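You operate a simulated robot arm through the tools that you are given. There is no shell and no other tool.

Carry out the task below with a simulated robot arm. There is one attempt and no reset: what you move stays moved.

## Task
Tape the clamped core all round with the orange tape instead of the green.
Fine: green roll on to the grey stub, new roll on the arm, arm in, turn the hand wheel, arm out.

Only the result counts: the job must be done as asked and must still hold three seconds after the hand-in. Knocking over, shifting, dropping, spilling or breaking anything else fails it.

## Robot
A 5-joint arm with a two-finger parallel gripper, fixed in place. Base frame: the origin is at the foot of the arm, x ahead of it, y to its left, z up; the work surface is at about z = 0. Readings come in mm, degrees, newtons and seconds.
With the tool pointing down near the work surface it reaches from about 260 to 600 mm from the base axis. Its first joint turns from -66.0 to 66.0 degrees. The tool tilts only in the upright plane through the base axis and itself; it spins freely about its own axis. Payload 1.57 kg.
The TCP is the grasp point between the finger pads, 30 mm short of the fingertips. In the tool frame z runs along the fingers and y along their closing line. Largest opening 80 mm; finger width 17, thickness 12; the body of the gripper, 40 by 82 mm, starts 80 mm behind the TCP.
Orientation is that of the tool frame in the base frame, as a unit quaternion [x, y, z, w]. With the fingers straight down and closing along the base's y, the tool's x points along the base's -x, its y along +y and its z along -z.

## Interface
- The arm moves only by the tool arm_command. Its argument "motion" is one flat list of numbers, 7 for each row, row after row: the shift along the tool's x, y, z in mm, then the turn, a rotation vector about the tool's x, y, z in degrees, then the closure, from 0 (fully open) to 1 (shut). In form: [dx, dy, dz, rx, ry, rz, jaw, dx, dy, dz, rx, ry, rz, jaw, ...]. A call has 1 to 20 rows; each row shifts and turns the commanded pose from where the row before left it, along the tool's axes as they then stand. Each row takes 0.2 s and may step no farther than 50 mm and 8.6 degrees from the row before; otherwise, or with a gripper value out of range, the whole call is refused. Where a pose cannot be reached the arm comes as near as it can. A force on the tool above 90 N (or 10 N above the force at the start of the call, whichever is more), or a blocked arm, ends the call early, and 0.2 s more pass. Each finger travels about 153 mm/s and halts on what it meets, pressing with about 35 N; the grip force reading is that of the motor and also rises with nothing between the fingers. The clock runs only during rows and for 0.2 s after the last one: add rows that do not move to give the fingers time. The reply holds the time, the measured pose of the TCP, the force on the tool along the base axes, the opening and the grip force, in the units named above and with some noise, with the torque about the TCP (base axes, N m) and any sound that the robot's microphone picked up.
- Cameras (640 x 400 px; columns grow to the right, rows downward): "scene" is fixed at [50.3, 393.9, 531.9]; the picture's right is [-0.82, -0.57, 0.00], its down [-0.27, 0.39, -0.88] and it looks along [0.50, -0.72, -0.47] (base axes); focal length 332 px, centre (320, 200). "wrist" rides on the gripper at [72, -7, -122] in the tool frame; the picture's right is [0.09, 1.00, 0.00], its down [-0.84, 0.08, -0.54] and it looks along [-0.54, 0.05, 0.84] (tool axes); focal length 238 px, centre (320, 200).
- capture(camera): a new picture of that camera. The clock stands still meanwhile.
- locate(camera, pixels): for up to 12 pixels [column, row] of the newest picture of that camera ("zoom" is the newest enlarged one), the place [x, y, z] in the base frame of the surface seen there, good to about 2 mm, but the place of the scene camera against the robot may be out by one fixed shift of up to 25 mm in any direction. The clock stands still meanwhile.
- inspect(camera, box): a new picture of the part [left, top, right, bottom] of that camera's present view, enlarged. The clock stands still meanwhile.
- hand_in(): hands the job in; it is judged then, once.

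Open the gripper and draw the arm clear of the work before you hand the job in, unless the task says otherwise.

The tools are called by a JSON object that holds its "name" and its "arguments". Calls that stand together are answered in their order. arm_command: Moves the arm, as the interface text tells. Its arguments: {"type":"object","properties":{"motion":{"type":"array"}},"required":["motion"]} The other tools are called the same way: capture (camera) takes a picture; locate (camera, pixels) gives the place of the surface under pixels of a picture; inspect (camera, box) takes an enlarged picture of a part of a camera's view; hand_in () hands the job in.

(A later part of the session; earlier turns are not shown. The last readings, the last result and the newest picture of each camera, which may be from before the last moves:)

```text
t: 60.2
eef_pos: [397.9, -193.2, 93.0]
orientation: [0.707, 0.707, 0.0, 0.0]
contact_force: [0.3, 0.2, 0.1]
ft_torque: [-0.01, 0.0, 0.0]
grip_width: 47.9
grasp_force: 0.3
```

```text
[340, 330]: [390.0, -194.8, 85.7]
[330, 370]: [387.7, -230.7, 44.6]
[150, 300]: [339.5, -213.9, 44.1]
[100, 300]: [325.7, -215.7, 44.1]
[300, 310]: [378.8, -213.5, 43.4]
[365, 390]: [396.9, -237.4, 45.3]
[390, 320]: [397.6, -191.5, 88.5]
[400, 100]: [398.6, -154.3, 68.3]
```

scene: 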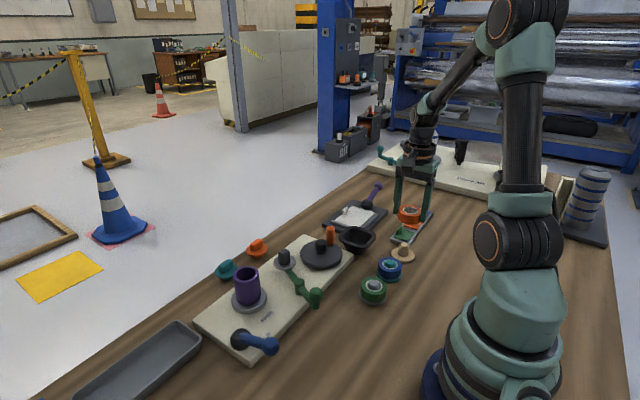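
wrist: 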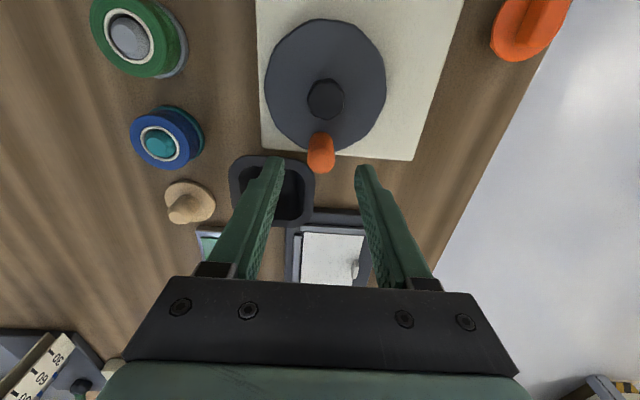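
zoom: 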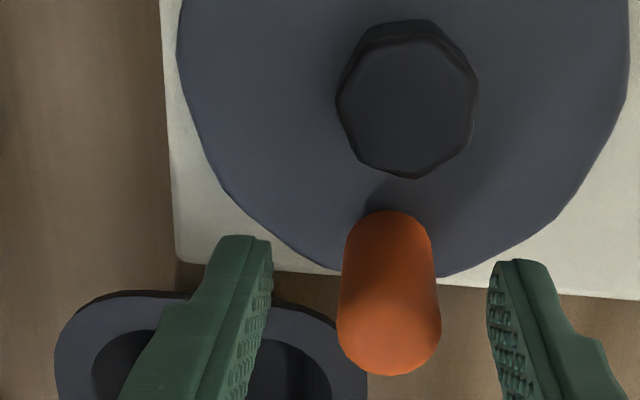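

Container rim is at z≈44, well below the fingertips (z≈63). I cage the handle at ~25 mm and turn the wheel about 32° clockwise (seen from above) as a test, spinning the tool with it.

{"name": "arm_command", "arguments": {"motion": [0, 0, 0, 0, 0, 0, 0.6, 0, 0, 0, 0, 0, 0, 0.69, 0, 0, 0, 0, 0, 0, 0.69, 0.381, -5.456, 0, 0, 0, 8, 0.69, 0.381, -5.456, 0, 0, 0, 8, 0.69, 0.381, -5.456, 0, 0, 0, 8, 0.69, 0.381, -5.456, 0, 0, 0, 8, 0.69, 0, 0, 0, 0, 0, 0, 0.69]}}

{"name": "inspect", "arguments": {"camera": "scene", "box": [220, 190, 380, 310]}}

{"name": "inspect", "arguments": {"camera": "wrist", "box": [240, 90, 400, 220]}}

```text
t: 62.0
eef_pos: [376.2, -187.0, 95.1]
orientation: [0.875, 0.484, 0.0, 0.0]
contact_force: [1.6, -0.4, -0.9]
ft_torque: [-0.03, -0.04, 0.03]
grip_width: 26.1
grasp_force: 1.5
```

```text
3.33 times, centred on (300, 250) of scene
```

zoom: 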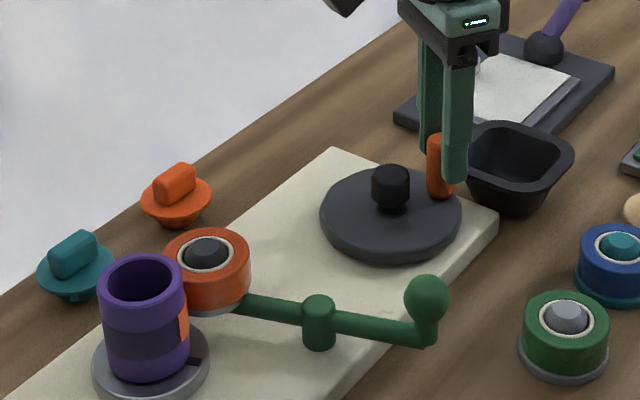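

```text
3.08 times, centred on (320, 155) of wrist
```

zoom: 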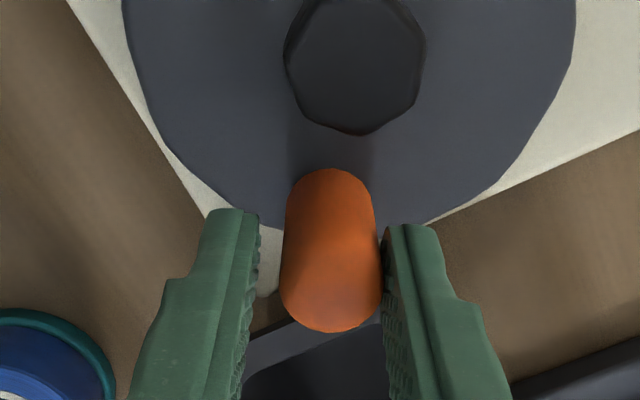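

Turning works: an orange patch appeared on the core and the disc mark moved, so this direction tapes. I continue clockwise another 64° and check tracking.

{"name": "arm_command", "arguments": {"motion": [0.381, -5.456, 0, 0, 0, 8, 0.69, 0.381, -5.456, 0, 0, 0, 8, 0.69, 0.381, -5.456, 0, 0, 0, 8, 0.69, 0.381, -5.456, 0, 0, 0, 8, 0.69, 0.381, -5.456, 0, 0, 0, 8, 0.69, 0.381, -5.456, 0, 0, 0, 8, 0.69, 0.381, -5.456, 0, 0, 0, 8, 0.69, 0.381, -5.456, 0, 0, 0, 8, 0.69, 0, 0, 0, 0, 0, 0, 0.69]}}

{"name": "inspect", "arguments": {"camera": "scene", "box": [220, 190, 380, 310]}}

{"name": "inspect", "arguments": {"camera": "wrist", "box": [240, 90, 400, 220]}}

```text
t: 64.0
eef_pos: [357.3, -149.2, 94.3]
orientation: [0.999, -0.054, -0.001, 0.001]
contact_force: [-0.1, -1.0, -0.3]
ft_torque: [-0.05, -0.01, 0.03]
grip_width: 26.1
grasp_force: 0.3
```

```text
3.33 times, centred on (300, 250) of scene
```

zoom: 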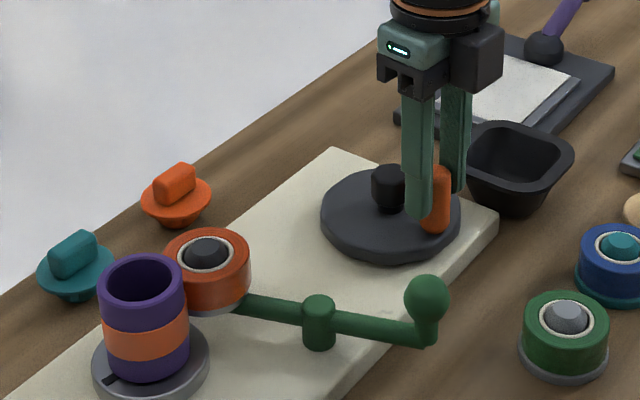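

```text
3.08 times, centred on (320, 155) of wrist
```

zoom: 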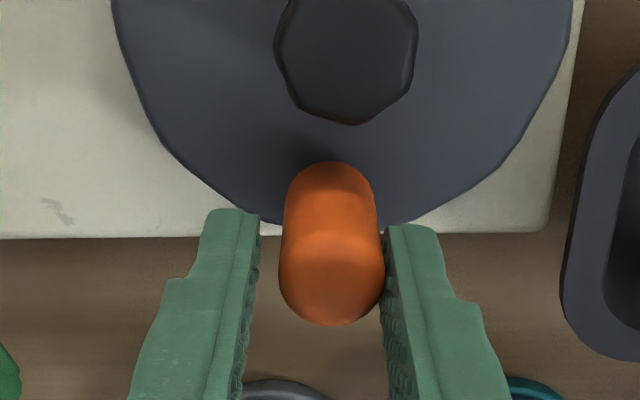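

The tape follows; the band is orange on the near side. I measure the disc mark's position to work out the wheel-to-core ratio.

{"name": "inspect", "arguments": {"camera": "scene", "box": [230, 250, 310, 310]}}

{"name": "locate", "arguments": {"camera": "scene", "pixels": [[253, 303]]}}

```text
6.67 times, centred on (270, 280) of scene
```

zoom: 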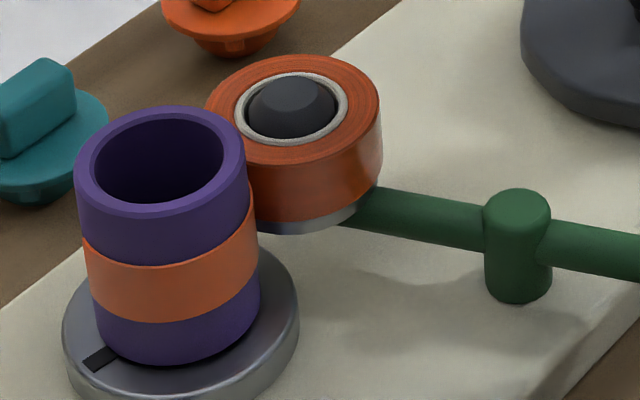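

```text
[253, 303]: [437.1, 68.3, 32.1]
```

{"name": "locate", "arguments": {"camera": "zoom", "pixels": [[100, 358], [85, 365], [112, 352], [160, 135], [80, 180], [243, 160], [160, 112], [160, 215]]}}

```text
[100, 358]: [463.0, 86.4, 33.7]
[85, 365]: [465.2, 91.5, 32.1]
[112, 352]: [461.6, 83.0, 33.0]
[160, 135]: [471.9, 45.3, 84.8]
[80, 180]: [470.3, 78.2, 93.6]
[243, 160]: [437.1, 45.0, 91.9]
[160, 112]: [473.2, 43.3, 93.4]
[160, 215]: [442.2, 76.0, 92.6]
```

Mark went from -90° to 78.5° clockwise ≈ 191° for ~94° of wheel: ratio 2:1. I continue clockwise 64° more.

{"name": "arm_command", "arguments": {"motion": [0.381, -5.456, 0, 0, 0, 8, 0.69, 0.381, -5.456, 0, 0, 0, 8, 0.69, 0.381, -5.456, 0, 0, 0, 8, 0.69, 0.381, -5.456, 0, 0, 0, 8, 0.69, 0.381, -5.456, 0, 0, 0, 8, 0.69, 0.381, -5.456, 0, 0, 0, 8, 0.69, 0.381, -5.456, 0, 0, 0, 8, 0.69, 0.381, -5.456, 0, 0, 0, 8, 0.69, 0, 0, 0, 0, 0, 0, 0.69]}}

{"name": "inspect", "arguments": {"camera": "scene", "box": [220, 190, 380, 310]}}

{"name": "inspect", "arguments": {"camera": "wrist", "box": [240, 90, 400, 220]}}

```text
t: 66.0
eef_pos: [168.0, -338.4, 93.2]
orientation: [0.882, -0.47, 0.001, 0.001]
contact_force: [0.3, 0.6, 0.8]
ft_torque: [0.02, 0.02, 0.0]
grip_width: 25.0
grasp_force: 0.0
out of reach, approached as far as the arm can: row 2, 3, 4, 5, 6, 7, 8
```

```text
3.33 times, centred on (300, 250) of scene
```

zoom: 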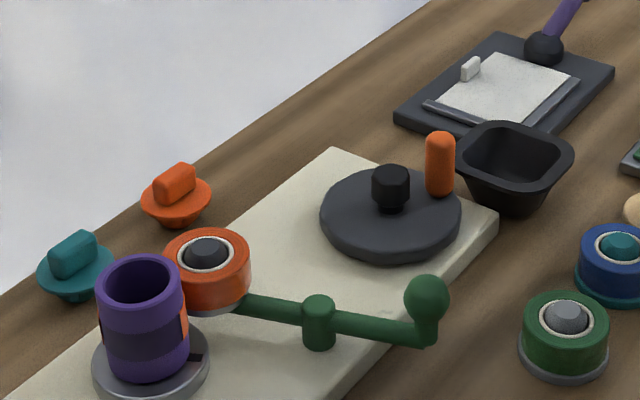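

```text
3.08 times, centred on (320, 155) of wrist
```

zoom: 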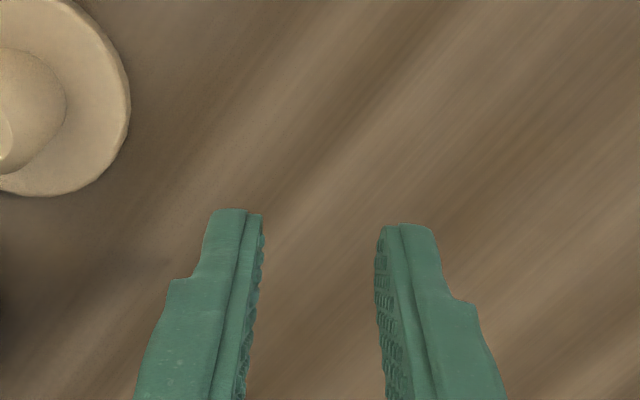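

Unexpected: the tool's spin hit its limit (out of reach) and the arm was carried away to (168,-338), dragging the handle back with it. I look at the whole scene to check that nothing else was disturbed before moving again.

{"name": "capture", "arguments": {"camera": "scene"}}

{"name": "capture", "arguments": {"camera": "wrist"}}

{"name": "inspect", "arguments": {"camera": "scene", "box": [320, 170, 480, 310]}}

{"name": "inspect", "arguments": {"camera": "scene", "box": [230, 230, 350, 320]}}

```text
taken
```

scene: 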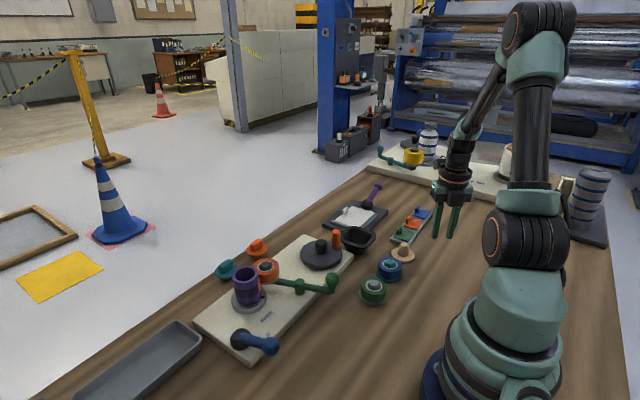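

```text
taken
```

wrist: 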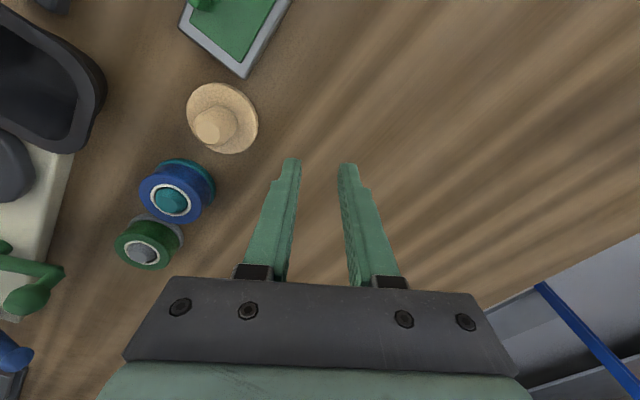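

```text
2.86 times, centred on (400, 240) of scene
```

zoom: 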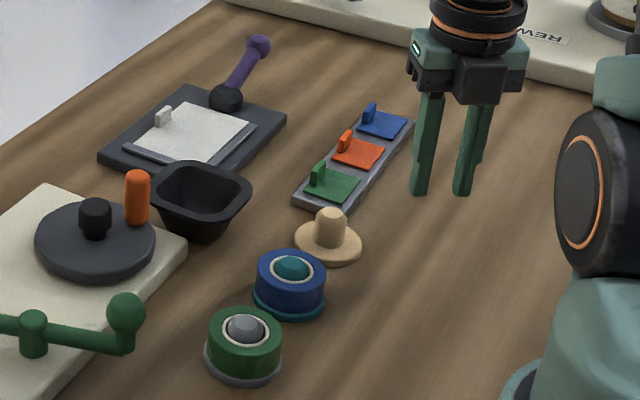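

```text
4.44 times, centred on (290, 275) of scene
```

zoom: 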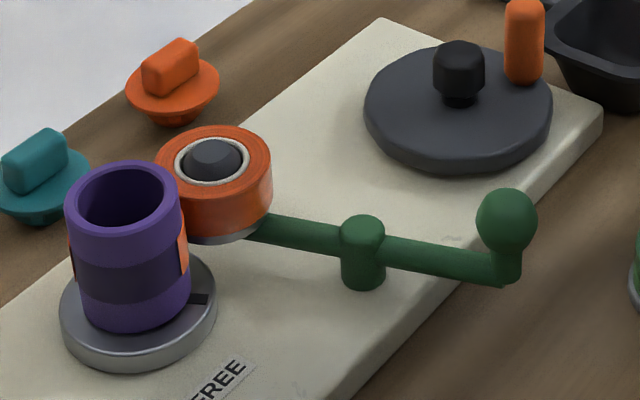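

Nothing was disturbed; the tape laid so far stays on the core (orange at both edges), wheel now ~30° from start. I rise straight up first, with single cautious rows.

{"name": "arm_command", "arguments": {"motion": [0, 0, -40, 0, 0, 0, 0.69]}}

```text
t: 66.4
eef_pos: [169.3, -339.8, 134.1]
orientation: [0.883, -0.469, 0.001, 0.0]
contact_force: [0.0, -0.3, -0.5]
ft_torque: [0.01, 0.01, 0.0]
grip_width: 24.8
grasp_force: 0.0
```

The commanded pose follows the real one. I rise to z≈215 and unwind the spin toward the nominal orientation.

{"name": "arm_command", "arguments": {"motion": [0, 0, -40, 0, 0, 0, 0.69, 0, 0, -40, 0, 0, 0, 0.5, 0, 0, 0, 0, 0, -8.2, 0.4, 0, 0, 0, 0, 0, -8.2, 0.4, 0, 0, 0, 0, 0, -8.2, 0.4, 0, 0, 0, 0, 0, -8.2, 0.4, 0, 0, 0, 0, 0, -8.2, 0.4, 0, 0, 0, 0, 0, -8.2, 0.4, 0, 0, 0, 0, 0, -8.2, 0.4, 0, 0, 0, 0, 0, -8.2, 0.4, 0, 0, 0, 0, 0, -8.2, 0.4, 0, 0, 0, 0, 0, -8.2, 0.4, 0, 0, 0, 0, 0, -8.2, 0.4, 0, 0, 0, 0, 0, -8.2, 0.4, 0, 0, 0, 0, 0, -8.2, 0.4, 0, 0, 0, 0, 0, -8.2, 0.4, 0, 0, 0, 0, 0, -8.2, 0.4, 0, 0, 0, 0, 0, 0, 0.4]}}

```text
t: 70.2
eef_pos: [168.7, -341.5, 213.4]
orientation: [0.834, 0.552, 0.0, 0.0]
contact_force: [0.1, -0.2, 0.1]
ft_torque: [-0.02, 0.01, 0.05]
grip_width: 48.0
grasp_force: 0.1
```

Spin is unwinding as expected (tool x now at 67°). I continue to nominal (180°): 113° more.

{"name": "arm_command", "arguments": {"motion": [0, 0, 0, 0, 0, -8.07, 0.4, 0, 0, 0, 0, 0, -8.07, 0.4, 0, 0, 0, 0, 0, -8.07, 0.4, 0, 0, 0, 0, 0, -8.07, 0.4, 0, 0, 0, 0, 0, -8.07, 0.4, 0, 0, 0, 0, 0, -8.07, 0.4, 0, 0, 0, 0, 0, -8.07, 0.4, 0, 0, 0, 0, 0, -8.07, 0.4, 0, 0, 0, 0, 0, -8.07, 0.4, 0, 0, 0, 0, 0, -8.07, 0.4, 0, 0, 0, 0, 0, -8.07, 0.4, 0, 0, 0, 0, 0, -8.07, 0.4, 0, 0, 0, 0, 0, -8.07, 0.4, 0, 0, 0, 0, 0, -8.07, 0.4, 0, 0, 0, 0, 0, 0, 0.4]}}

```text
t: 73.4
eef_pos: [169.2, -339.0, 213.1]
orientation: [0.0, 1.0, 0.0, 0.0]
contact_force: [-0.9, -0.4, 0.9]
ft_torque: [0.01, 0.01, 0.01]
grip_width: 48.1
grasp_force: 0.1
```

Nominal orientation restored. I travel at height to near the wheel and look at the handle's present position.

{"name": "arm_command", "arguments": {"motion": [-34.4, 21.3, 0, 0, 0, 0, 0.4, -34.4, 21.3, 0, 0, 0, 0, 0.4, -34.4, 21.3, 0, 0, 0, 0, 0.4, -34.4, 21.3, 0, 0, 0, 0, 0.4, -34.4, 21.3, 0, 0, 0, 0, 0.4, -34.4, 21.3, 0, 0, 0, 0, 0.4, -34.4, 21.3, 35, 0, 0, 0, 0.4, 0, 0, 0, 0, 0, 0, 0.4, 0, 0, 0, 0, 0, 0, 0.4]}}

{"name": "inspect", "arguments": {"camera": "wrist", "box": [285, 35, 435, 175]}}

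{"name": "capture", "arguments": {"camera": "wrist"}}

```text
refused: row 7 steps farther than a row can; nothing moved
```

```text
2.86 times, centred on (360, 105) of wrist
```

zoom: 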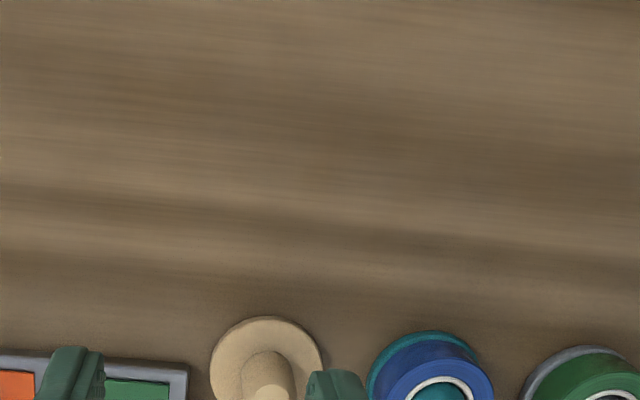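

```text
taken
```

wrist: 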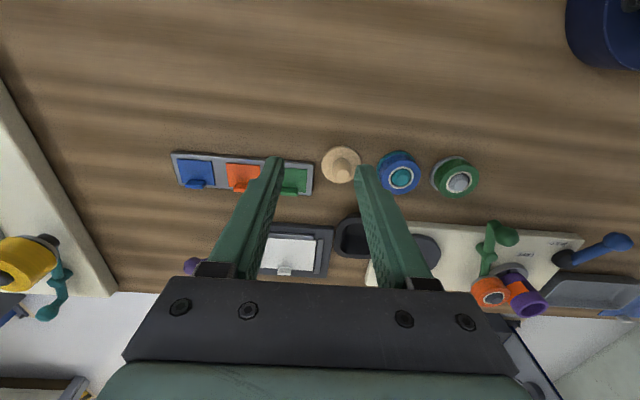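

The call was refused because one row combined too large a step; I resend it with the descent in a separate row.

{"name": "arm_command", "arguments": {"motion": [-34.4, 21.3, 0, 0, 0, 0, 0.4, -34.4, 21.3, 0, 0, 0, 0, 0.4, -34.4, 21.3, 0, 0, 0, 0, 0.4, -34.4, 21.3, 0, 0, 0, 0, 0.4, -34.4, 21.3, 0, 0, 0, 0, 0.4, -34.4, 21.3, 0, 0, 0, 0, 0.4, -34.4, 21.3, 0, 0, 0, 0, 0.4, 0, 0, 35, 0, 0, 0, 0.4, 0, 0, 0, 0, 0, 0, 0.4, 0, 0, 0, 0, 0, 0, 0.4]}}

{"name": "capture", "arguments": {"camera": "wrist"}}

```text
t: 75.6
eef_pos: [406.0, -193.8, 176.4]
orientation: [0.0, 1.0, 0.0, 0.001]
contact_force: [0.1, -0.4, -0.3]
ft_torque: [-0.02, 0.0, 0.03]
grip_width: 48.0
grasp_force: 0.0
```

```text
taken
```

wrist: 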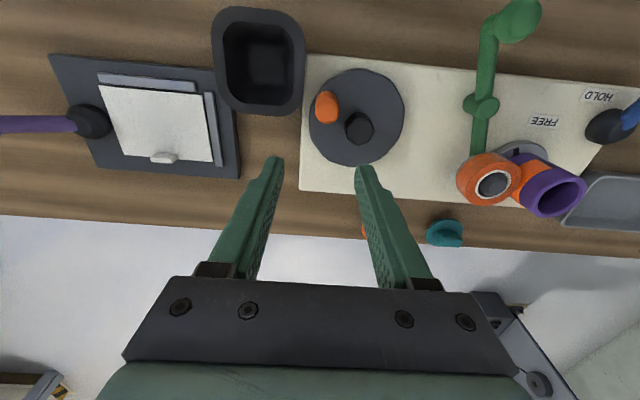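

The handle is now at (326,107), hub at (358,128). I zoom to measure both, and check the taped band on the core from this side.

{"name": "inspect", "arguments": {"camera": "wrist", "box": [295, 55, 425, 175]}}

{"name": "locate", "arguments": {"camera": "zoom", "pixels": [[237, 165], [237, 185], [205, 170], [268, 170], [237, 210], [355, 245], [325, 245], [388, 245], [355, 215], [237, 125]]}}

{"name": "inspect", "arguments": {"camera": "wrist", "box": [440, 110, 600, 230]}}

```text
3.33 times, centred on (360, 115) of wrist
```

zoom: 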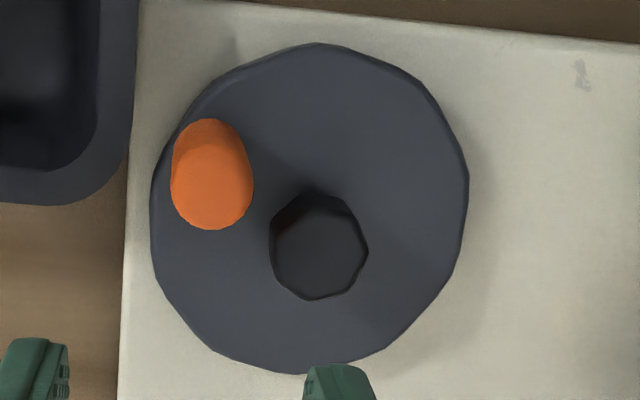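

```text
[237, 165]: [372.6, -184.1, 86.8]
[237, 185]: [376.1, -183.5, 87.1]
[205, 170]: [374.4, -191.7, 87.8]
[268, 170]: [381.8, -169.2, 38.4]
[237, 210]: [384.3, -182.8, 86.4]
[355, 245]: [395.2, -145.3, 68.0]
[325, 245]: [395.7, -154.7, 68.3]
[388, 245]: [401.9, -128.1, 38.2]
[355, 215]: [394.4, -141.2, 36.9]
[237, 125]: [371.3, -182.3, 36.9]
```

```text
3.33 times, centred on (520, 170) of wrist
```

zoom: 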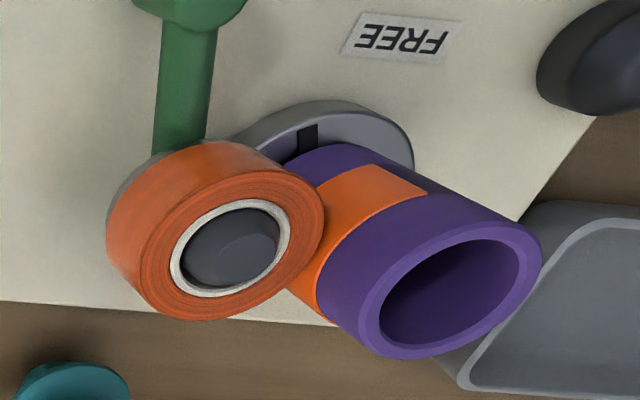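

Handle ≈ (377.6,-189.7) (angle ≈ -121°, r≈40). This time I use the camera-outward orientation (spin -59° from nominal), which leaves over 200° of clockwise spin within limits. I move above the handle and rotate.

{"name": "arm_command", "arguments": {"motion": [28.3, 4.2, 0, 0, 0, 0, 0.4, 0, 0, 0, 0, 0, -8.43, 0.4, 0, 0, 0, 0, 0, -8.43, 0.4, 0, 0, 0, 0, 0, -8.43, 0.4, 0, 0, 0, 0, 0, -8.43, 0.4, 0, 0, 0, 0, 0, -8.43, 0.4, 0, 0, 0, 0, 0, -8.43, 0.4, 0, 0, 0, 0, 0, -8.42, 0.4, 0, 0, 0, 0, 0, 0, 0.4, 0, 0, 0, 0, 0, 0, 0.4]}}

{"name": "arm_command", "arguments": {"motion": [0, 0, 40, 0, 0, 0, 0.4, 0, 0, 0, 0, 0, 0, 0.4, 0, 0, 0, 0, 0, 0, 0.4]}}

{"name": "arm_command", "arguments": {"motion": [0, 0, 0, 0, 0, 0, 0.4]}}

{"name": "capture", "arguments": {"camera": "wrist"}}

```text
t: 77.8
eef_pos: [380.8, -187.4, 179.0]
orientation: [-0.492, 0.871, -0.001, 0.001]
contact_force: [0.3, -0.2, 1.0]
ft_torque: [0.0, 0.0, 0.01]
grip_width: 48.1
grasp_force: 0.0
```

```text
t: 78.6
eef_pos: [381.1, -188.5, 138.9]
orientation: [-0.492, 0.871, -0.001, 0.0]
contact_force: [-0.5, -0.9, 0.5]
ft_torque: [-0.02, 0.02, 0.04]
grip_width: 47.9
grasp_force: 0.0
```

```text
t: 79.0
eef_pos: [381.1, -189.2, 138.5]
orientation: [-0.492, 0.871, 0.001, 0.001]
contact_force: [0.7, -0.4, -0.4]
ft_torque: [0.0, -0.01, 0.02]
grip_width: 48.0
grasp_force: 0.1
```

```text
taken
```

wrist: 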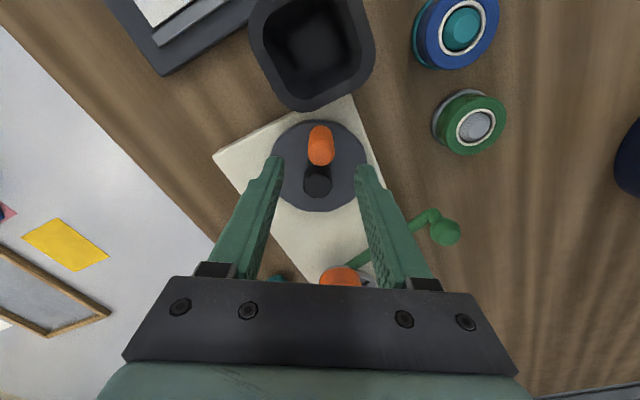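

Orientation is right. I zoom on the handle at (320,147) to re-measure it from this side.

{"name": "inspect", "arguments": {"camera": "wrist", "box": [265, 100, 375, 215]}}

{"name": "locate", "arguments": {"camera": "zoom", "pixels": [[318, 170], [318, 210], [280, 190], [355, 190], [318, 110], [318, 290], [300, 280], [345, 290], [318, 230]]}}

```text
3.48 times, centred on (320, 158) of wrist
```

zoom: 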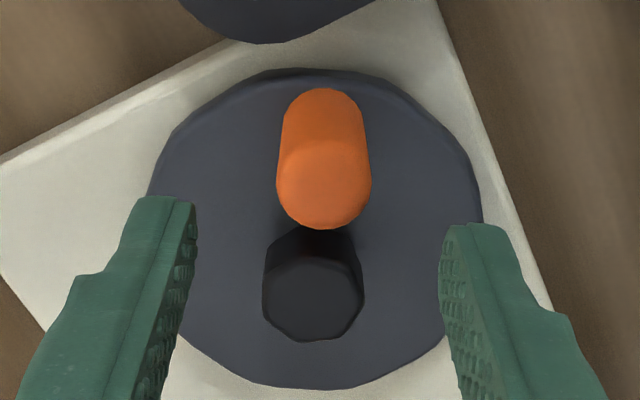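

```text
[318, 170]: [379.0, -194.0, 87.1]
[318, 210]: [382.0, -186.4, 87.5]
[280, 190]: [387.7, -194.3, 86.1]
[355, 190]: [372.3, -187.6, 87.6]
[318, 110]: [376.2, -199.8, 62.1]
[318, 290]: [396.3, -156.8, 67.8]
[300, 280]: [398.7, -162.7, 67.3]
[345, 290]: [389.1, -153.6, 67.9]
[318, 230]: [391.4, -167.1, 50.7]
```

Handle ≈ (379,-190.5), hub ≈ (398,-155.5), r≈39.8. I correct by (-2.1,-1.6) mm and descend to z≈94.

{"name": "arm_command", "arguments": {"motion": [2.45, 0.97, 0, 0, 0, 0, 0.4, 0, 0, 15, 0, 0, 0, 0.4, 0, 0, 15, 0, 0, 0, 0.4, 0, 0, 15, 0, 0, 0, 0.4, 0, 0, 0, 0, 0, 0, 0.4, 0, 0, 0, 0, 0, 0, 0.4]}}

{"name": "arm_command", "arguments": {"motion": [0, 0, 0, 0, 0, 0, 0.4]}}

{"name": "inspect", "arguments": {"camera": "wrist", "box": [240, 90, 400, 220]}}

```text
t: 80.4
eef_pos: [379.7, -189.3, 92.1]
orientation: [-0.492, 0.871, -0.001, 0.0]
contact_force: [0.1, 0.0, -0.5]
ft_torque: [0.0, 0.03, -0.01]
grip_width: 48.0
grasp_force: 0.1
```

```text
t: 80.8
eef_pos: [378.0, -190.4, 92.0]
orientation: [-0.491, 0.871, 0.0, 0.0]
contact_force: [0.1, 0.1, -0.1]
ft_torque: [0.02, -0.03, 0.0]
grip_width: 47.8
grasp_force: 0.0
```

```text
3.08 times, centred on (320, 155) of wrist
```

zoom: 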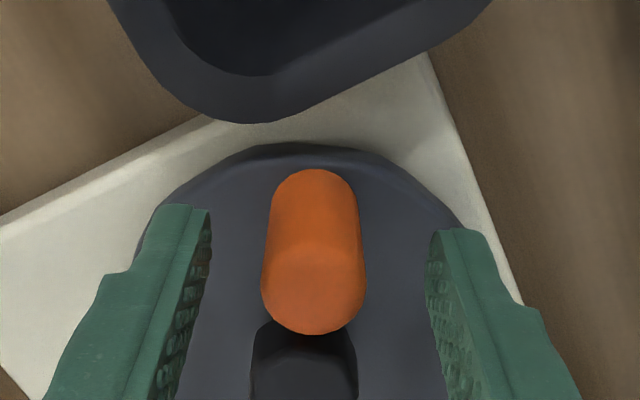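

Fingers straddle the handle. I cage it and turn clockwise 40°, then check tracking.

{"name": "arm_command", "arguments": {"motion": [0, 0, 0, 0, 0, 0, 0.6, 0, 0, 0, 0, 0, 0, 0.69, 0, 0, 0, 0, 0, 0, 0.69, -0.384, 5.49, 0, 0, 0, 8, 0.69, -0.384, 5.49, 0, 0, 0, 8, 0.69, -0.384, 5.49, 0, 0, 0, 8, 0.69, -0.384, 5.49, 0, 0, 0, 8, 0.69, -0.384, 5.49, 0, 0, 0, 8, 0.69, 0, 0, 0, 0, 0, 0, 0.69]}}

{"name": "inspect", "arguments": {"camera": "scene", "box": [220, 190, 380, 310]}}

{"name": "inspect", "arguments": {"camera": "wrist", "box": [240, 90, 400, 220]}}

```text
t: 82.8
eef_pos: [364.6, -167.0, 93.2]
orientation: [-0.163, 0.987, -0.001, 0.0]
contact_force: [0.9, -0.7, -0.4]
ft_torque: [-0.02, 0.05, 0.03]
grip_width: 26.0
grasp_force: 1.0
```

```text
3.33 times, centred on (300, 250) of scene
```

zoom: 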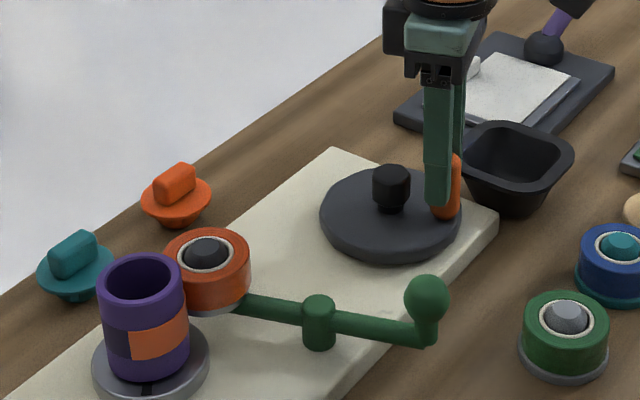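

```text
3.08 times, centred on (320, 155) of wrist
```

zoom: 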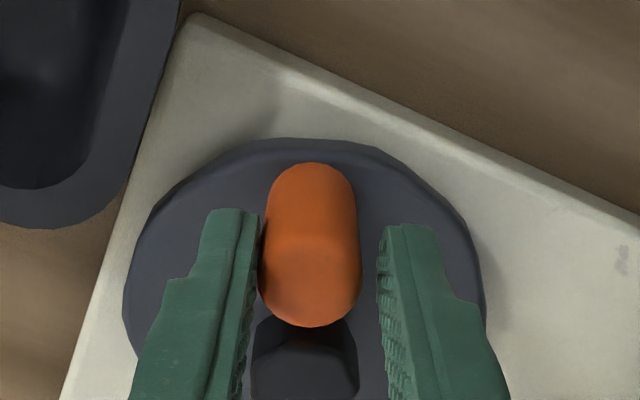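

Good tracking, wheel turning and tape continuing. I take a second reading to check the radius (first suggests ~35 mm rather than 39.5).

{"name": "arm_command", "arguments": {"motion": [0, 0, 0, 0, 0, 0, 0.69]}}

{"name": "locate", "arguments": {"camera": "zoom", "pixels": [[310, 270], [310, 300], [275, 280], [350, 280], [305, 365], [240, 240], [385, 260]]}}

```text
t: 83.2
eef_pos: [362.7, -166.7, 94.2]
orientation: [-0.164, 0.986, 0.0, 0.0]
contact_force: [0.7, -0.5, -0.3]
ft_torque: [-0.02, 0.0, -0.04]
grip_width: 25.3
grasp_force: 0.4
```

```text
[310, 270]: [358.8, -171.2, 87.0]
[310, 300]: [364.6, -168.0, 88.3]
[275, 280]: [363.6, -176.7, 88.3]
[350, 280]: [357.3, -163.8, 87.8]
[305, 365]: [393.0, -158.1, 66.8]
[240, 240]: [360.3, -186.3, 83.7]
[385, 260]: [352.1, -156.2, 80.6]
```

Handle centre ≈ (360.5,-170.3), TCP ~3 mm inside the circle. I add a small outward correction and turn 64° more clockwise.

{"name": "arm_command", "arguments": {"motion": [0.6, 5.567, 0, 0, 0, 8, 0.69, 0.6, 5.567, 0, 0, 0, 8, 0.69, 0.6, 5.567, 0, 0, 0, 8, 0.69, -0.389, 5.567, 0, 0, 0, 8, 0.69, -0.389, 5.567, 0, 0, 0, 8, 0.69, -0.389, 5.567, 0, 0, 0, 8, 0.69, -0.389, 5.567, 0, 0, 0, 8, 0.69, -0.389, 5.567, 0, 0, 0, 8, 0.69, 0, 0, 0, 0, 0, 0, 0.69]}}

{"name": "inspect", "arguments": {"camera": "scene", "box": [220, 190, 380, 310]}}

{"name": "inspect", "arguments": {"camera": "wrist", "box": [240, 90, 400, 220]}}

{"name": "locate", "arguments": {"camera": "zoom", "pixels": [[310, 270], [310, 300], [275, 280], [350, 280], [305, 365]]}}

```text
t: 85.2
eef_pos: [369.2, -126.0, 93.6]
orientation: [0.385, 0.923, 0.0, 0.0]
contact_force: [-0.7, -0.8, 0.8]
ft_torque: [-0.05, 0.07, -0.01]
grip_width: 26.3
grasp_force: 0.9
```

```text
3.33 times, centred on (300, 250) of scene
```

zoom: 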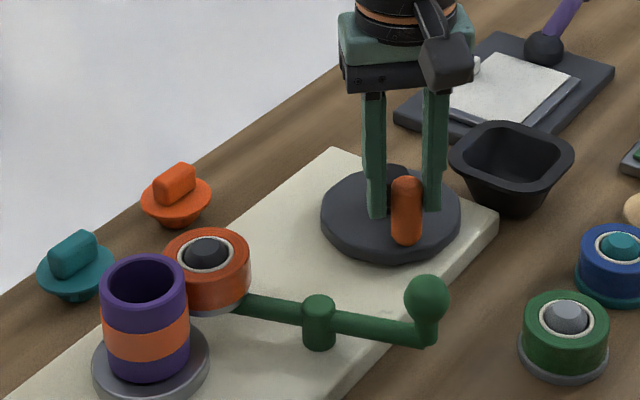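

```text
3.08 times, centred on (320, 155) of wrist
```

zoom: 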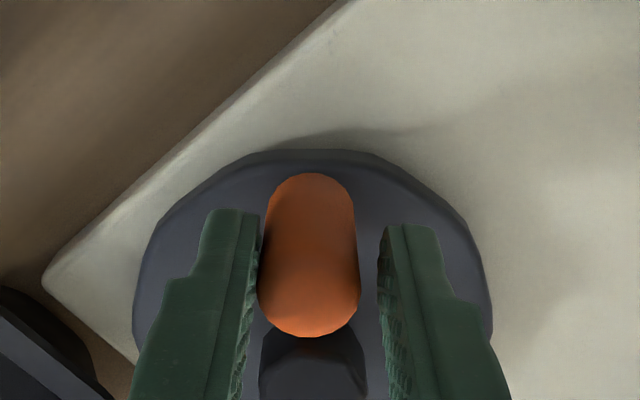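

```text
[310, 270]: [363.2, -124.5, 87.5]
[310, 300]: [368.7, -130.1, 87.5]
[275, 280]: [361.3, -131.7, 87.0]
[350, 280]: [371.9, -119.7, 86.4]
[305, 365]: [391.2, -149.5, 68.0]
```

Wheel is ~133° from start (core ~267°). I turn 64° more clockwise; spin stays well within limits.

{"name": "arm_command", "arguments": {"motion": [-0.389, 5.567, 0, 0, 0, 8, 0.69, -0.389, 5.567, 0, 0, 0, 8, 0.69, -0.389, 5.567, 0, 0, 0, 8, 0.69, -0.389, 5.567, 0, 0, 0, 8, 0.69, -0.389, 5.567, 0, 0, 0, 8, 0.69, -0.389, 5.567, 0, 0, 0, 8, 0.69, -0.389, 5.567, 0, 0, 0, 8, 0.69, -0.389, 5.567, 0, 0, 0, 8, 0.69, 0, 0, 0, 0, 0, 0, 0.69]}}

{"name": "inspect", "arguments": {"camera": "scene", "box": [220, 190, 380, 310]}}

{"name": "inspect", "arguments": {"camera": "wrist", "box": [240, 90, 400, 220]}}

{"name": "locate", "arguments": {"camera": "zoom", "pixels": [[310, 270], [310, 300], [275, 280], [350, 280], [305, 365]]}}

```text
t: 87.2
eef_pos: [411.4, -117.9, 93.4]
orientation: [0.815, 0.579, 0.0, 0.001]
contact_force: [-1.4, 0.5, 0.6]
ft_torque: [0.01, 0.08, 0.02]
grip_width: 26.3
grasp_force: 0.8
```

```text
3.33 times, centred on (300, 250) of scene
```

zoom: 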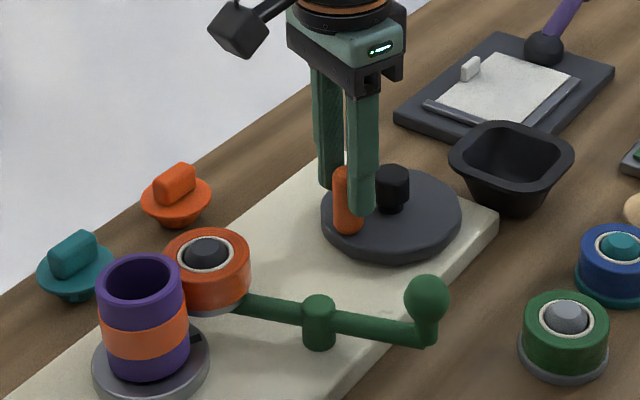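

```text
3.08 times, centred on (320, 155) of wrist
```

zoom: 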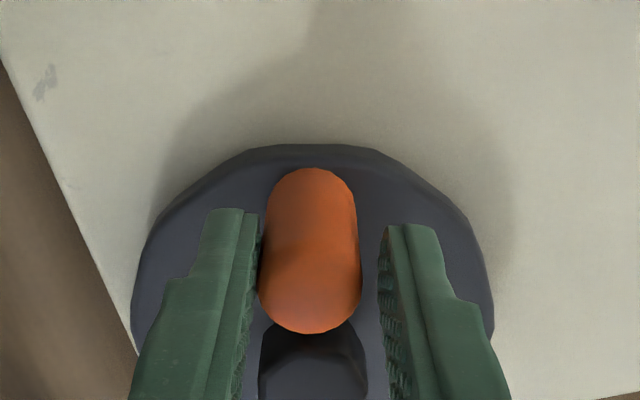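

```text
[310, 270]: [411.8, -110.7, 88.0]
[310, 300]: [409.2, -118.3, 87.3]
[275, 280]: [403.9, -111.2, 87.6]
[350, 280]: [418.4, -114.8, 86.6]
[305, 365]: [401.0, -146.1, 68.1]
```

Wheel ~198° from start (core ~395°), visible band fully orange. For a full uninterrupted lap since the reversal I turn 40° more, still within spin limits.

{"name": "arm_command", "arguments": {"motion": [-0.389, 5.567, 0, 0, 0, 8, 0.69, -0.389, 5.567, 0, 0, 0, 8, 0.69, -0.389, 5.567, 0, 0, 0, 8, 0.69, -0.389, 5.567, 0, 0, 0, 8, 0.69, -0.389, 5.567, 0, 0, 0, 8, 0.69, 0, 0, 0, 0, 0, 0, 0.69]}}

{"name": "inspect", "arguments": {"camera": "scene", "box": [220, 190, 380, 310]}}

{"name": "inspect", "arguments": {"camera": "wrist", "box": [240, 90, 400, 220]}}

{"name": "locate", "arguments": {"camera": "zoom", "pixels": [[310, 270], [310, 300], [275, 280], [350, 280]]}}

```text
t: 88.6
eef_pos: [432.3, -134.2, 93.1]
orientation: [0.964, 0.266, 0.0, -0.001]
contact_force: [-0.5, 1.4, 0.4]
ft_torque: [0.07, 0.03, 0.0]
grip_width: 26.2
grasp_force: 0.6
```

```text
3.33 times, centred on (300, 250) of scene
```

zoom: 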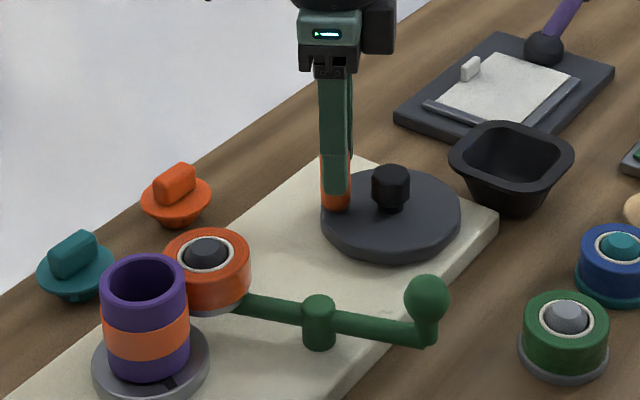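

```text
3.08 times, centred on (320, 155) of wrist
```

zoom: 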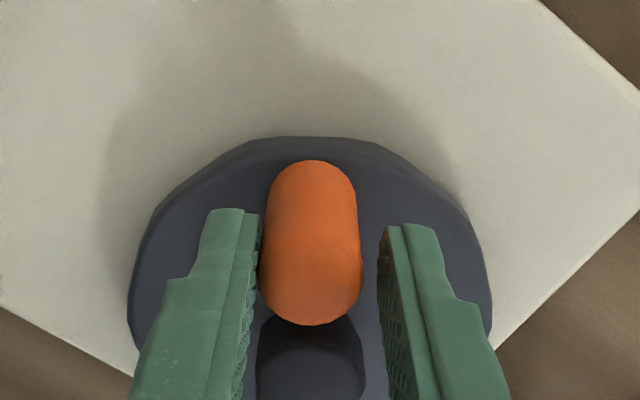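

```text
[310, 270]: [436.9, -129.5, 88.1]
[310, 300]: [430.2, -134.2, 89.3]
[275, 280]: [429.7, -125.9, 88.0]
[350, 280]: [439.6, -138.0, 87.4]
```

Wheel is ~237° from start (core ~475°). I open around the handle, rise clear to z≈180, and begin unwinding the spin.

{"name": "arm_command", "arguments": {"motion": [0, 0, 0, 0, 0, 0, 0.6, 0, 0, 0, 0, 0, 0, 0.45, 0, 0, 0, 0, 0, 0, 0.4, 0, 0, -15, 0, 0, 0, 0.4, 0, 0, -35, 0, 0, 0, 0.4, 0, 0, -40, 0, 0, 0, 0.4, 0, 0, 0, 0, 0, 0, 0.4]}}

{"name": "arm_command", "arguments": {"motion": [0, 0, 0, 0, 0, -8.29, 0.4, 0, 0, 0, 0, 0, -8.29, 0.4, 0, 0, 0, 0, 0, -8.29, 0.4, 0, 0, 0, 0, 0, -8.29, 0.4, 0, 0, 0, 0, 0, -8.29, 0.4, 0, 0, 0, 0, 0, -8.29, 0.4, 0, 0, 0, 0, 0, -8.29, 0.4, 0, 0, 0, 0, 0, -8.29, 0.4, 0, 0, 0, 0, 0, -8.29, 0.4, 0, 0, 0, 0, 0, -8.29, 0.4, 0, 0, 0, 0, 0, -8.29, 0.4, 0, 0, 0, 0, 0, -8.29, 0.4, 0, 0, 0, 0, 0, -8.29, 0.4, 0, 0, 0, 0, 0, -8.29, 0.4, 0, 0, 0, 0, 0, -8.29, 0.4, 0, 0, 0, 0, 0, -8.29, 0.4, 0, 0, 0, 0, 0, -8.29, 0.4, 0, 0, 0, 0, 0, -8.29, 0.4, 0, 0, 0, 0, 0, 0, 0.4]}}

{"name": "capture", "arguments": {"camera": "wrist"}}

{"name": "inspect", "arguments": {"camera": "scene", "box": [220, 190, 380, 310]}}

```text
t: 90.2
eef_pos: [432.9, -133.1, 184.2]
orientation: [0.964, 0.266, 0.0, 0.0]
contact_force: [-0.4, 0.3, -0.2]
ft_torque: [0.0, -0.01, 0.02]
grip_width: 48.2
grasp_force: 0.0
```

```text
t: 94.2
eef_pos: [434.4, -134.8, 184.1]
orientation: [-0.002, 1.0, 0.0, 0.0]
contact_force: [0.5, -0.6, 0.1]
ft_torque: [-0.02, -0.04, 0.04]
grip_width: 48.1
grasp_force: 0.1
```

```text
taken
```

wrist: 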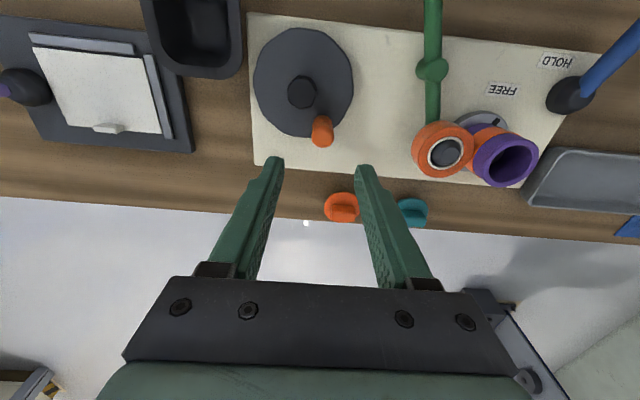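

```text
3.33 times, centred on (300, 250) of scene
```

zoom: 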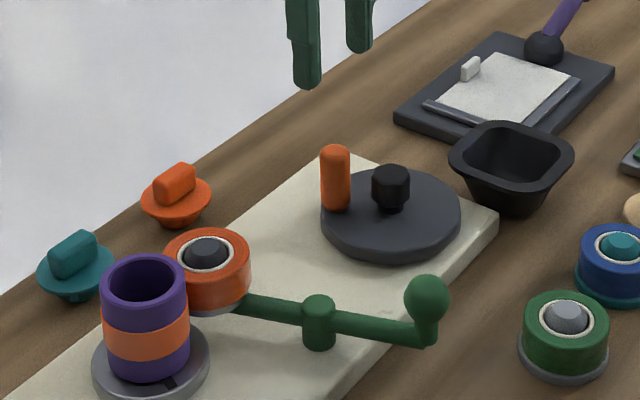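

I check the far/side of the core band from the wrist camera before swinging the arm out.

{"name": "inspect", "arguments": {"camera": "wrist", "box": [400, 85, 560, 205]}}

{"name": "inspect", "arguments": {"camera": "scene", "box": [230, 245, 310, 305]}}

```text
3.33 times, centred on (480, 145) of wrist
```

zoom: 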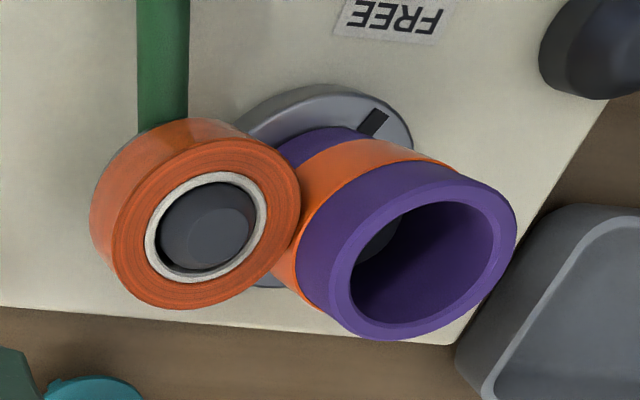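

```text
6.67 times, centred on (270, 275) of scene
```

zoom: 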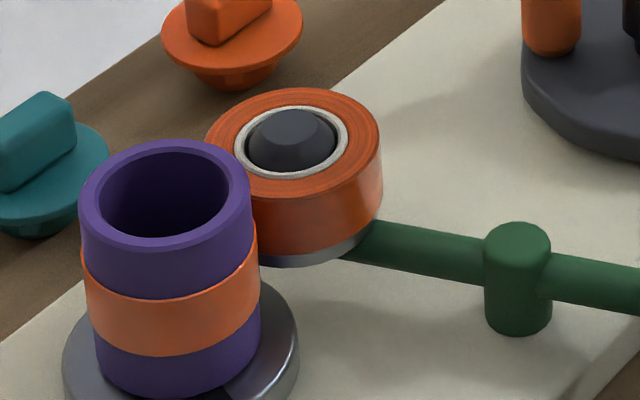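

Band looks complete from both views. Now arm out: I move over the green knob at about (304,-54).

{"name": "arm_command", "arguments": {"motion": [32.5, 20, 0, 0, 0, 0, 0.4, 32.5, 20, 0, 0, 0, 0, 0.4, 32.5, 20, 0, 0, 0, 0, 0.4, 32.5, 20, 0, 0, 0, 0, 0.4, 0, 0, 40, 0, 0, 0, 0.4, 0, 0, 0, 0, 0, 0, 0.4, 0, 0, 0, 0, 0, 0, 0.4]}}

{"name": "arm_command", "arguments": {"motion": [0, 0, 0, 0, 0, 0, 0.4]}}

{"name": "inspect", "arguments": {"camera": "wrist", "box": [240, 80, 400, 200]}}

{"name": "locate", "arguments": {"camera": "zoom", "pixels": [[320, 220], [320, 250], [290, 230], [350, 230], [320, 200], [320, 270]]}}

```text
t: 95.8
eef_pos: [303.7, -54.4, 145.1]
orientation: [-0.001, 1.0, 0.0, 0.0]
contact_force: [-0.4, 0.1, 0.0]
ft_torque: [0.03, 0.0, 0.01]
grip_width: 48.1
grasp_force: 0.1
```

```text
t: 96.2
eef_pos: [302.3, -55.2, 144.2]
orientation: [-0.001, 1.0, 0.0, 0.0]
contact_force: [-0.2, -0.5, 0.5]
ft_torque: [0.0, 0.0, 0.05]
grip_width: 47.9
grasp_force: 0.1
```

```text
3.33 times, centred on (320, 140) of wrist
```

zoom: 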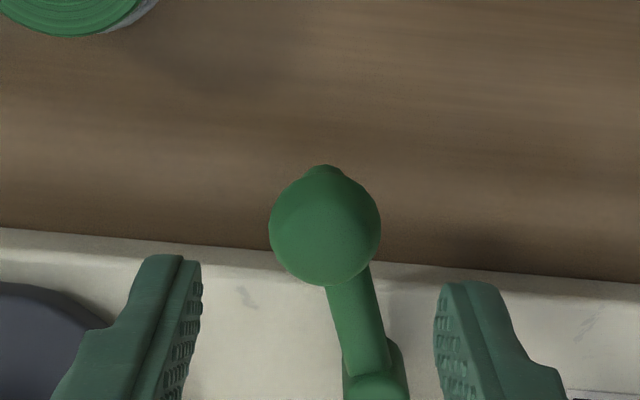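

```text
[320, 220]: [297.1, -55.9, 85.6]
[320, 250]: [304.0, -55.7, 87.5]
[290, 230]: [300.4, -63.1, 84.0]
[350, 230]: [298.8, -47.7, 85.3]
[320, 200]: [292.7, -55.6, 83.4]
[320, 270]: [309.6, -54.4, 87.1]
```

Knob ≈ (302.3,-54.2), TCP (303,-54.8). I descend to z≈93 around it.

{"name": "arm_command", "arguments": {"motion": [0, 0.6, 20, 0, 0, 0, 0.4, 0, 0, 20, 0, 0, 0, 0.4, 0, 0, 12, 0, 0, 0, 0.4, 0, 0, 0, 0, 0, 0, 0.4, 0, 0, 0, 0, 0, 0, 0.4]}}

{"name": "inspect", "arguments": {"camera": "wrist", "box": [240, 100, 400, 220]}}

```text
t: 97.4
eef_pos: [300.8, -54.5, 91.8]
orientation: [0.0, 1.0, 0.001, 0.0]
contact_force: [0.1, -1.1, 0.4]
ft_torque: [0.03, 0.0, 0.01]
grip_width: 48.1
grasp_force: 0.1
```

```text
3.33 times, centred on (320, 160) of wrist
```

zoom: 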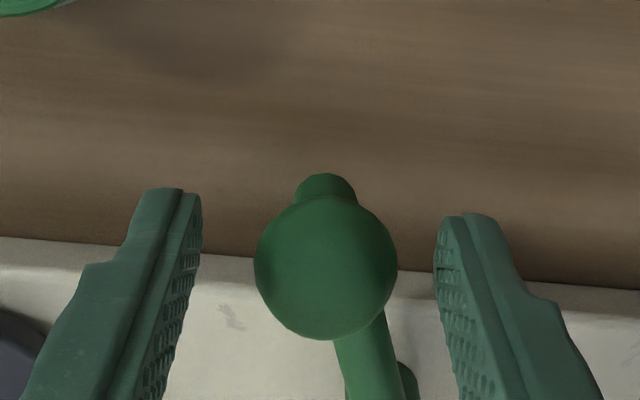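

I cage the knob (~30 mm) and swing it back along the arc toward +y in ~6 mm steps.

{"name": "arm_command", "arguments": {"motion": [-1, 0, 0, 0, 0, 0, 0.5, 0, 0, 0, 0, 0, 0, 0.62, 0, 0, 0, 0, 0, 0, 0.62, 1.8, 5.7, 0, 0, 0, 0, 0.62, 1.2, 5.7, 0, 0, 0, 0, 0.62, 0.8, 6.1, 0, 0, 0, 0, 0.62, 0.3, 6.1, 0, 0, 0, 0, 0.62, -0.3, 6.1, 0, 0, 0, 0, 0.62, -0.8, 6.1, 0, 0, 0, 0, 0.62, 0, 0, 0, 0, 0, 0, 0.62]}}

{"name": "inspect", "arguments": {"camera": "scene", "box": [220, 210, 380, 310]}}

{"name": "inspect", "arguments": {"camera": "wrist", "box": [240, 100, 400, 220]}}

```text
t: 99.6
eef_pos: [300.9, -19.5, 91.1]
orientation: [-0.001, 1.0, 0.0, 0.0]
contact_force: [0.9, -0.5, -0.3]
ft_torque: [0.0, -0.01, -0.03]
grip_width: 30.3
grasp_force: 0.2
```

```text
4.00 times, centred on (300, 260) of scene
```

zoom: 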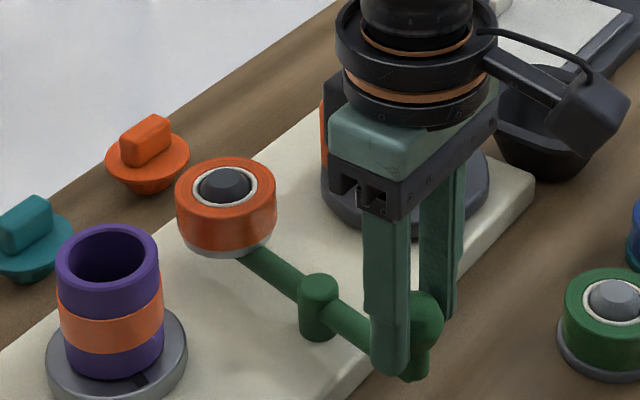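

```text
3.33 times, centred on (320, 160) of wrist
```

zoom: 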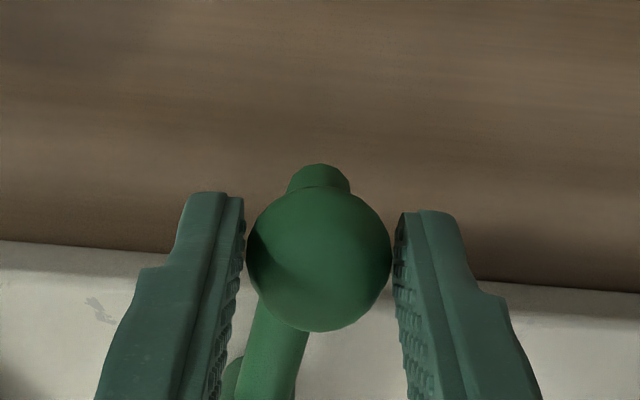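

The arm swings out smoothly. I continue toward its original position, with small steps at the end to feel for the outer stop.

{"name": "arm_command", "arguments": {"motion": [-1.3, 6, 0, 0, 0, 0, 0.62, -1.8, 5.8, 0, 0, 0, 0, 0.62, -2, 5, 0, 0, 0, 0, 0.62, -0.8, 2, 0, 0, 0, 0, 0.62, 0, 0, 0, 0, 0, 0, 0.62]}}

{"name": "inspect", "arguments": {"camera": "wrist", "box": [240, 100, 400, 220]}}

{"name": "locate", "arguments": {"camera": "zoom", "pixels": [[320, 280], [260, 260], [380, 260]]}}

{"name": "inspect", "arguments": {"camera": "scene", "box": [220, 210, 380, 310]}}

```text
t: 100.8
eef_pos: [304.3, -0.5, 92.2]
orientation: [0.0, 1.0, 0.0, 0.0]
contact_force: [-1.3, -0.9, 0.4]
ft_torque: [0.01, 0.02, 0.01]
grip_width: 30.5
grasp_force: 0.1
```

```text
3.33 times, centred on (320, 160) of wrist
```

zoom: 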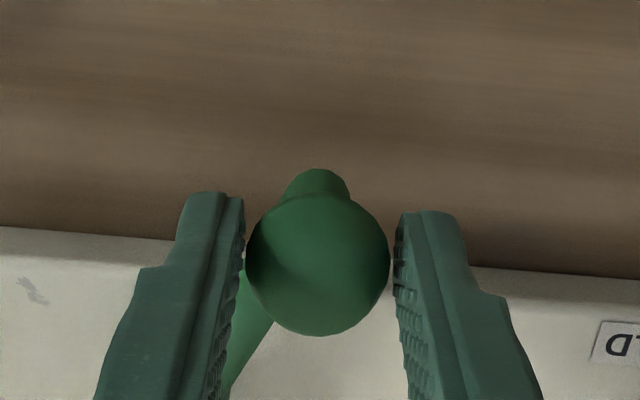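

```text
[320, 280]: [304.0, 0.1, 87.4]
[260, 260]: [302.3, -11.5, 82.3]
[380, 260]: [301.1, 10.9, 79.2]
```

```text
4.00 times, centred on (300, 260) of scene
```

zoom: 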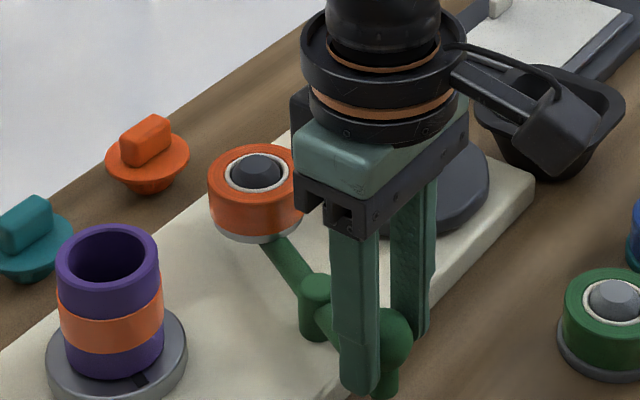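

The roll is back where it started (spindle at (257,172) in the same view as before). I push 2 mm more to confirm the stop.

{"name": "arm_command", "arguments": {"motion": [-0.8, 2, 0, 0, 0, 0, 0.62, 0, 0, 0, 0, 0, 0, 0.62]}}

{"name": "inspect", "arguments": {"camera": "wrist", "box": [240, 100, 400, 220]}}

```text
t: 101.4
eef_pos: [306.5, 1.8, 90.9]
orientation: [-0.001, 1.0, 0.0, -0.001]
contact_force: [-2.8, -4.5, -0.6]
ft_torque: [-0.15, 0.1, -0.04]
grip_width: 35.7
grasp_force: 2.0
```

```text
3.33 times, centred on (320, 160) of wrist
```

zoom: 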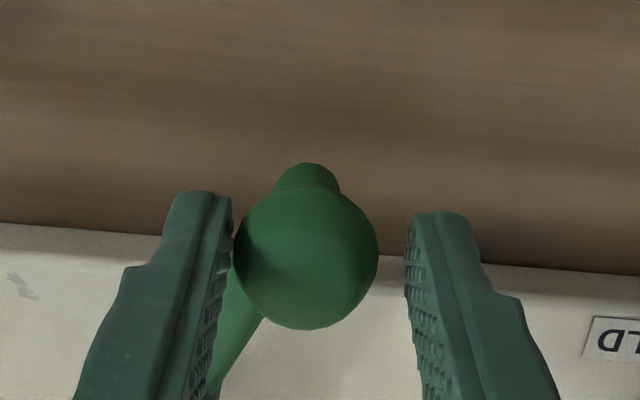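

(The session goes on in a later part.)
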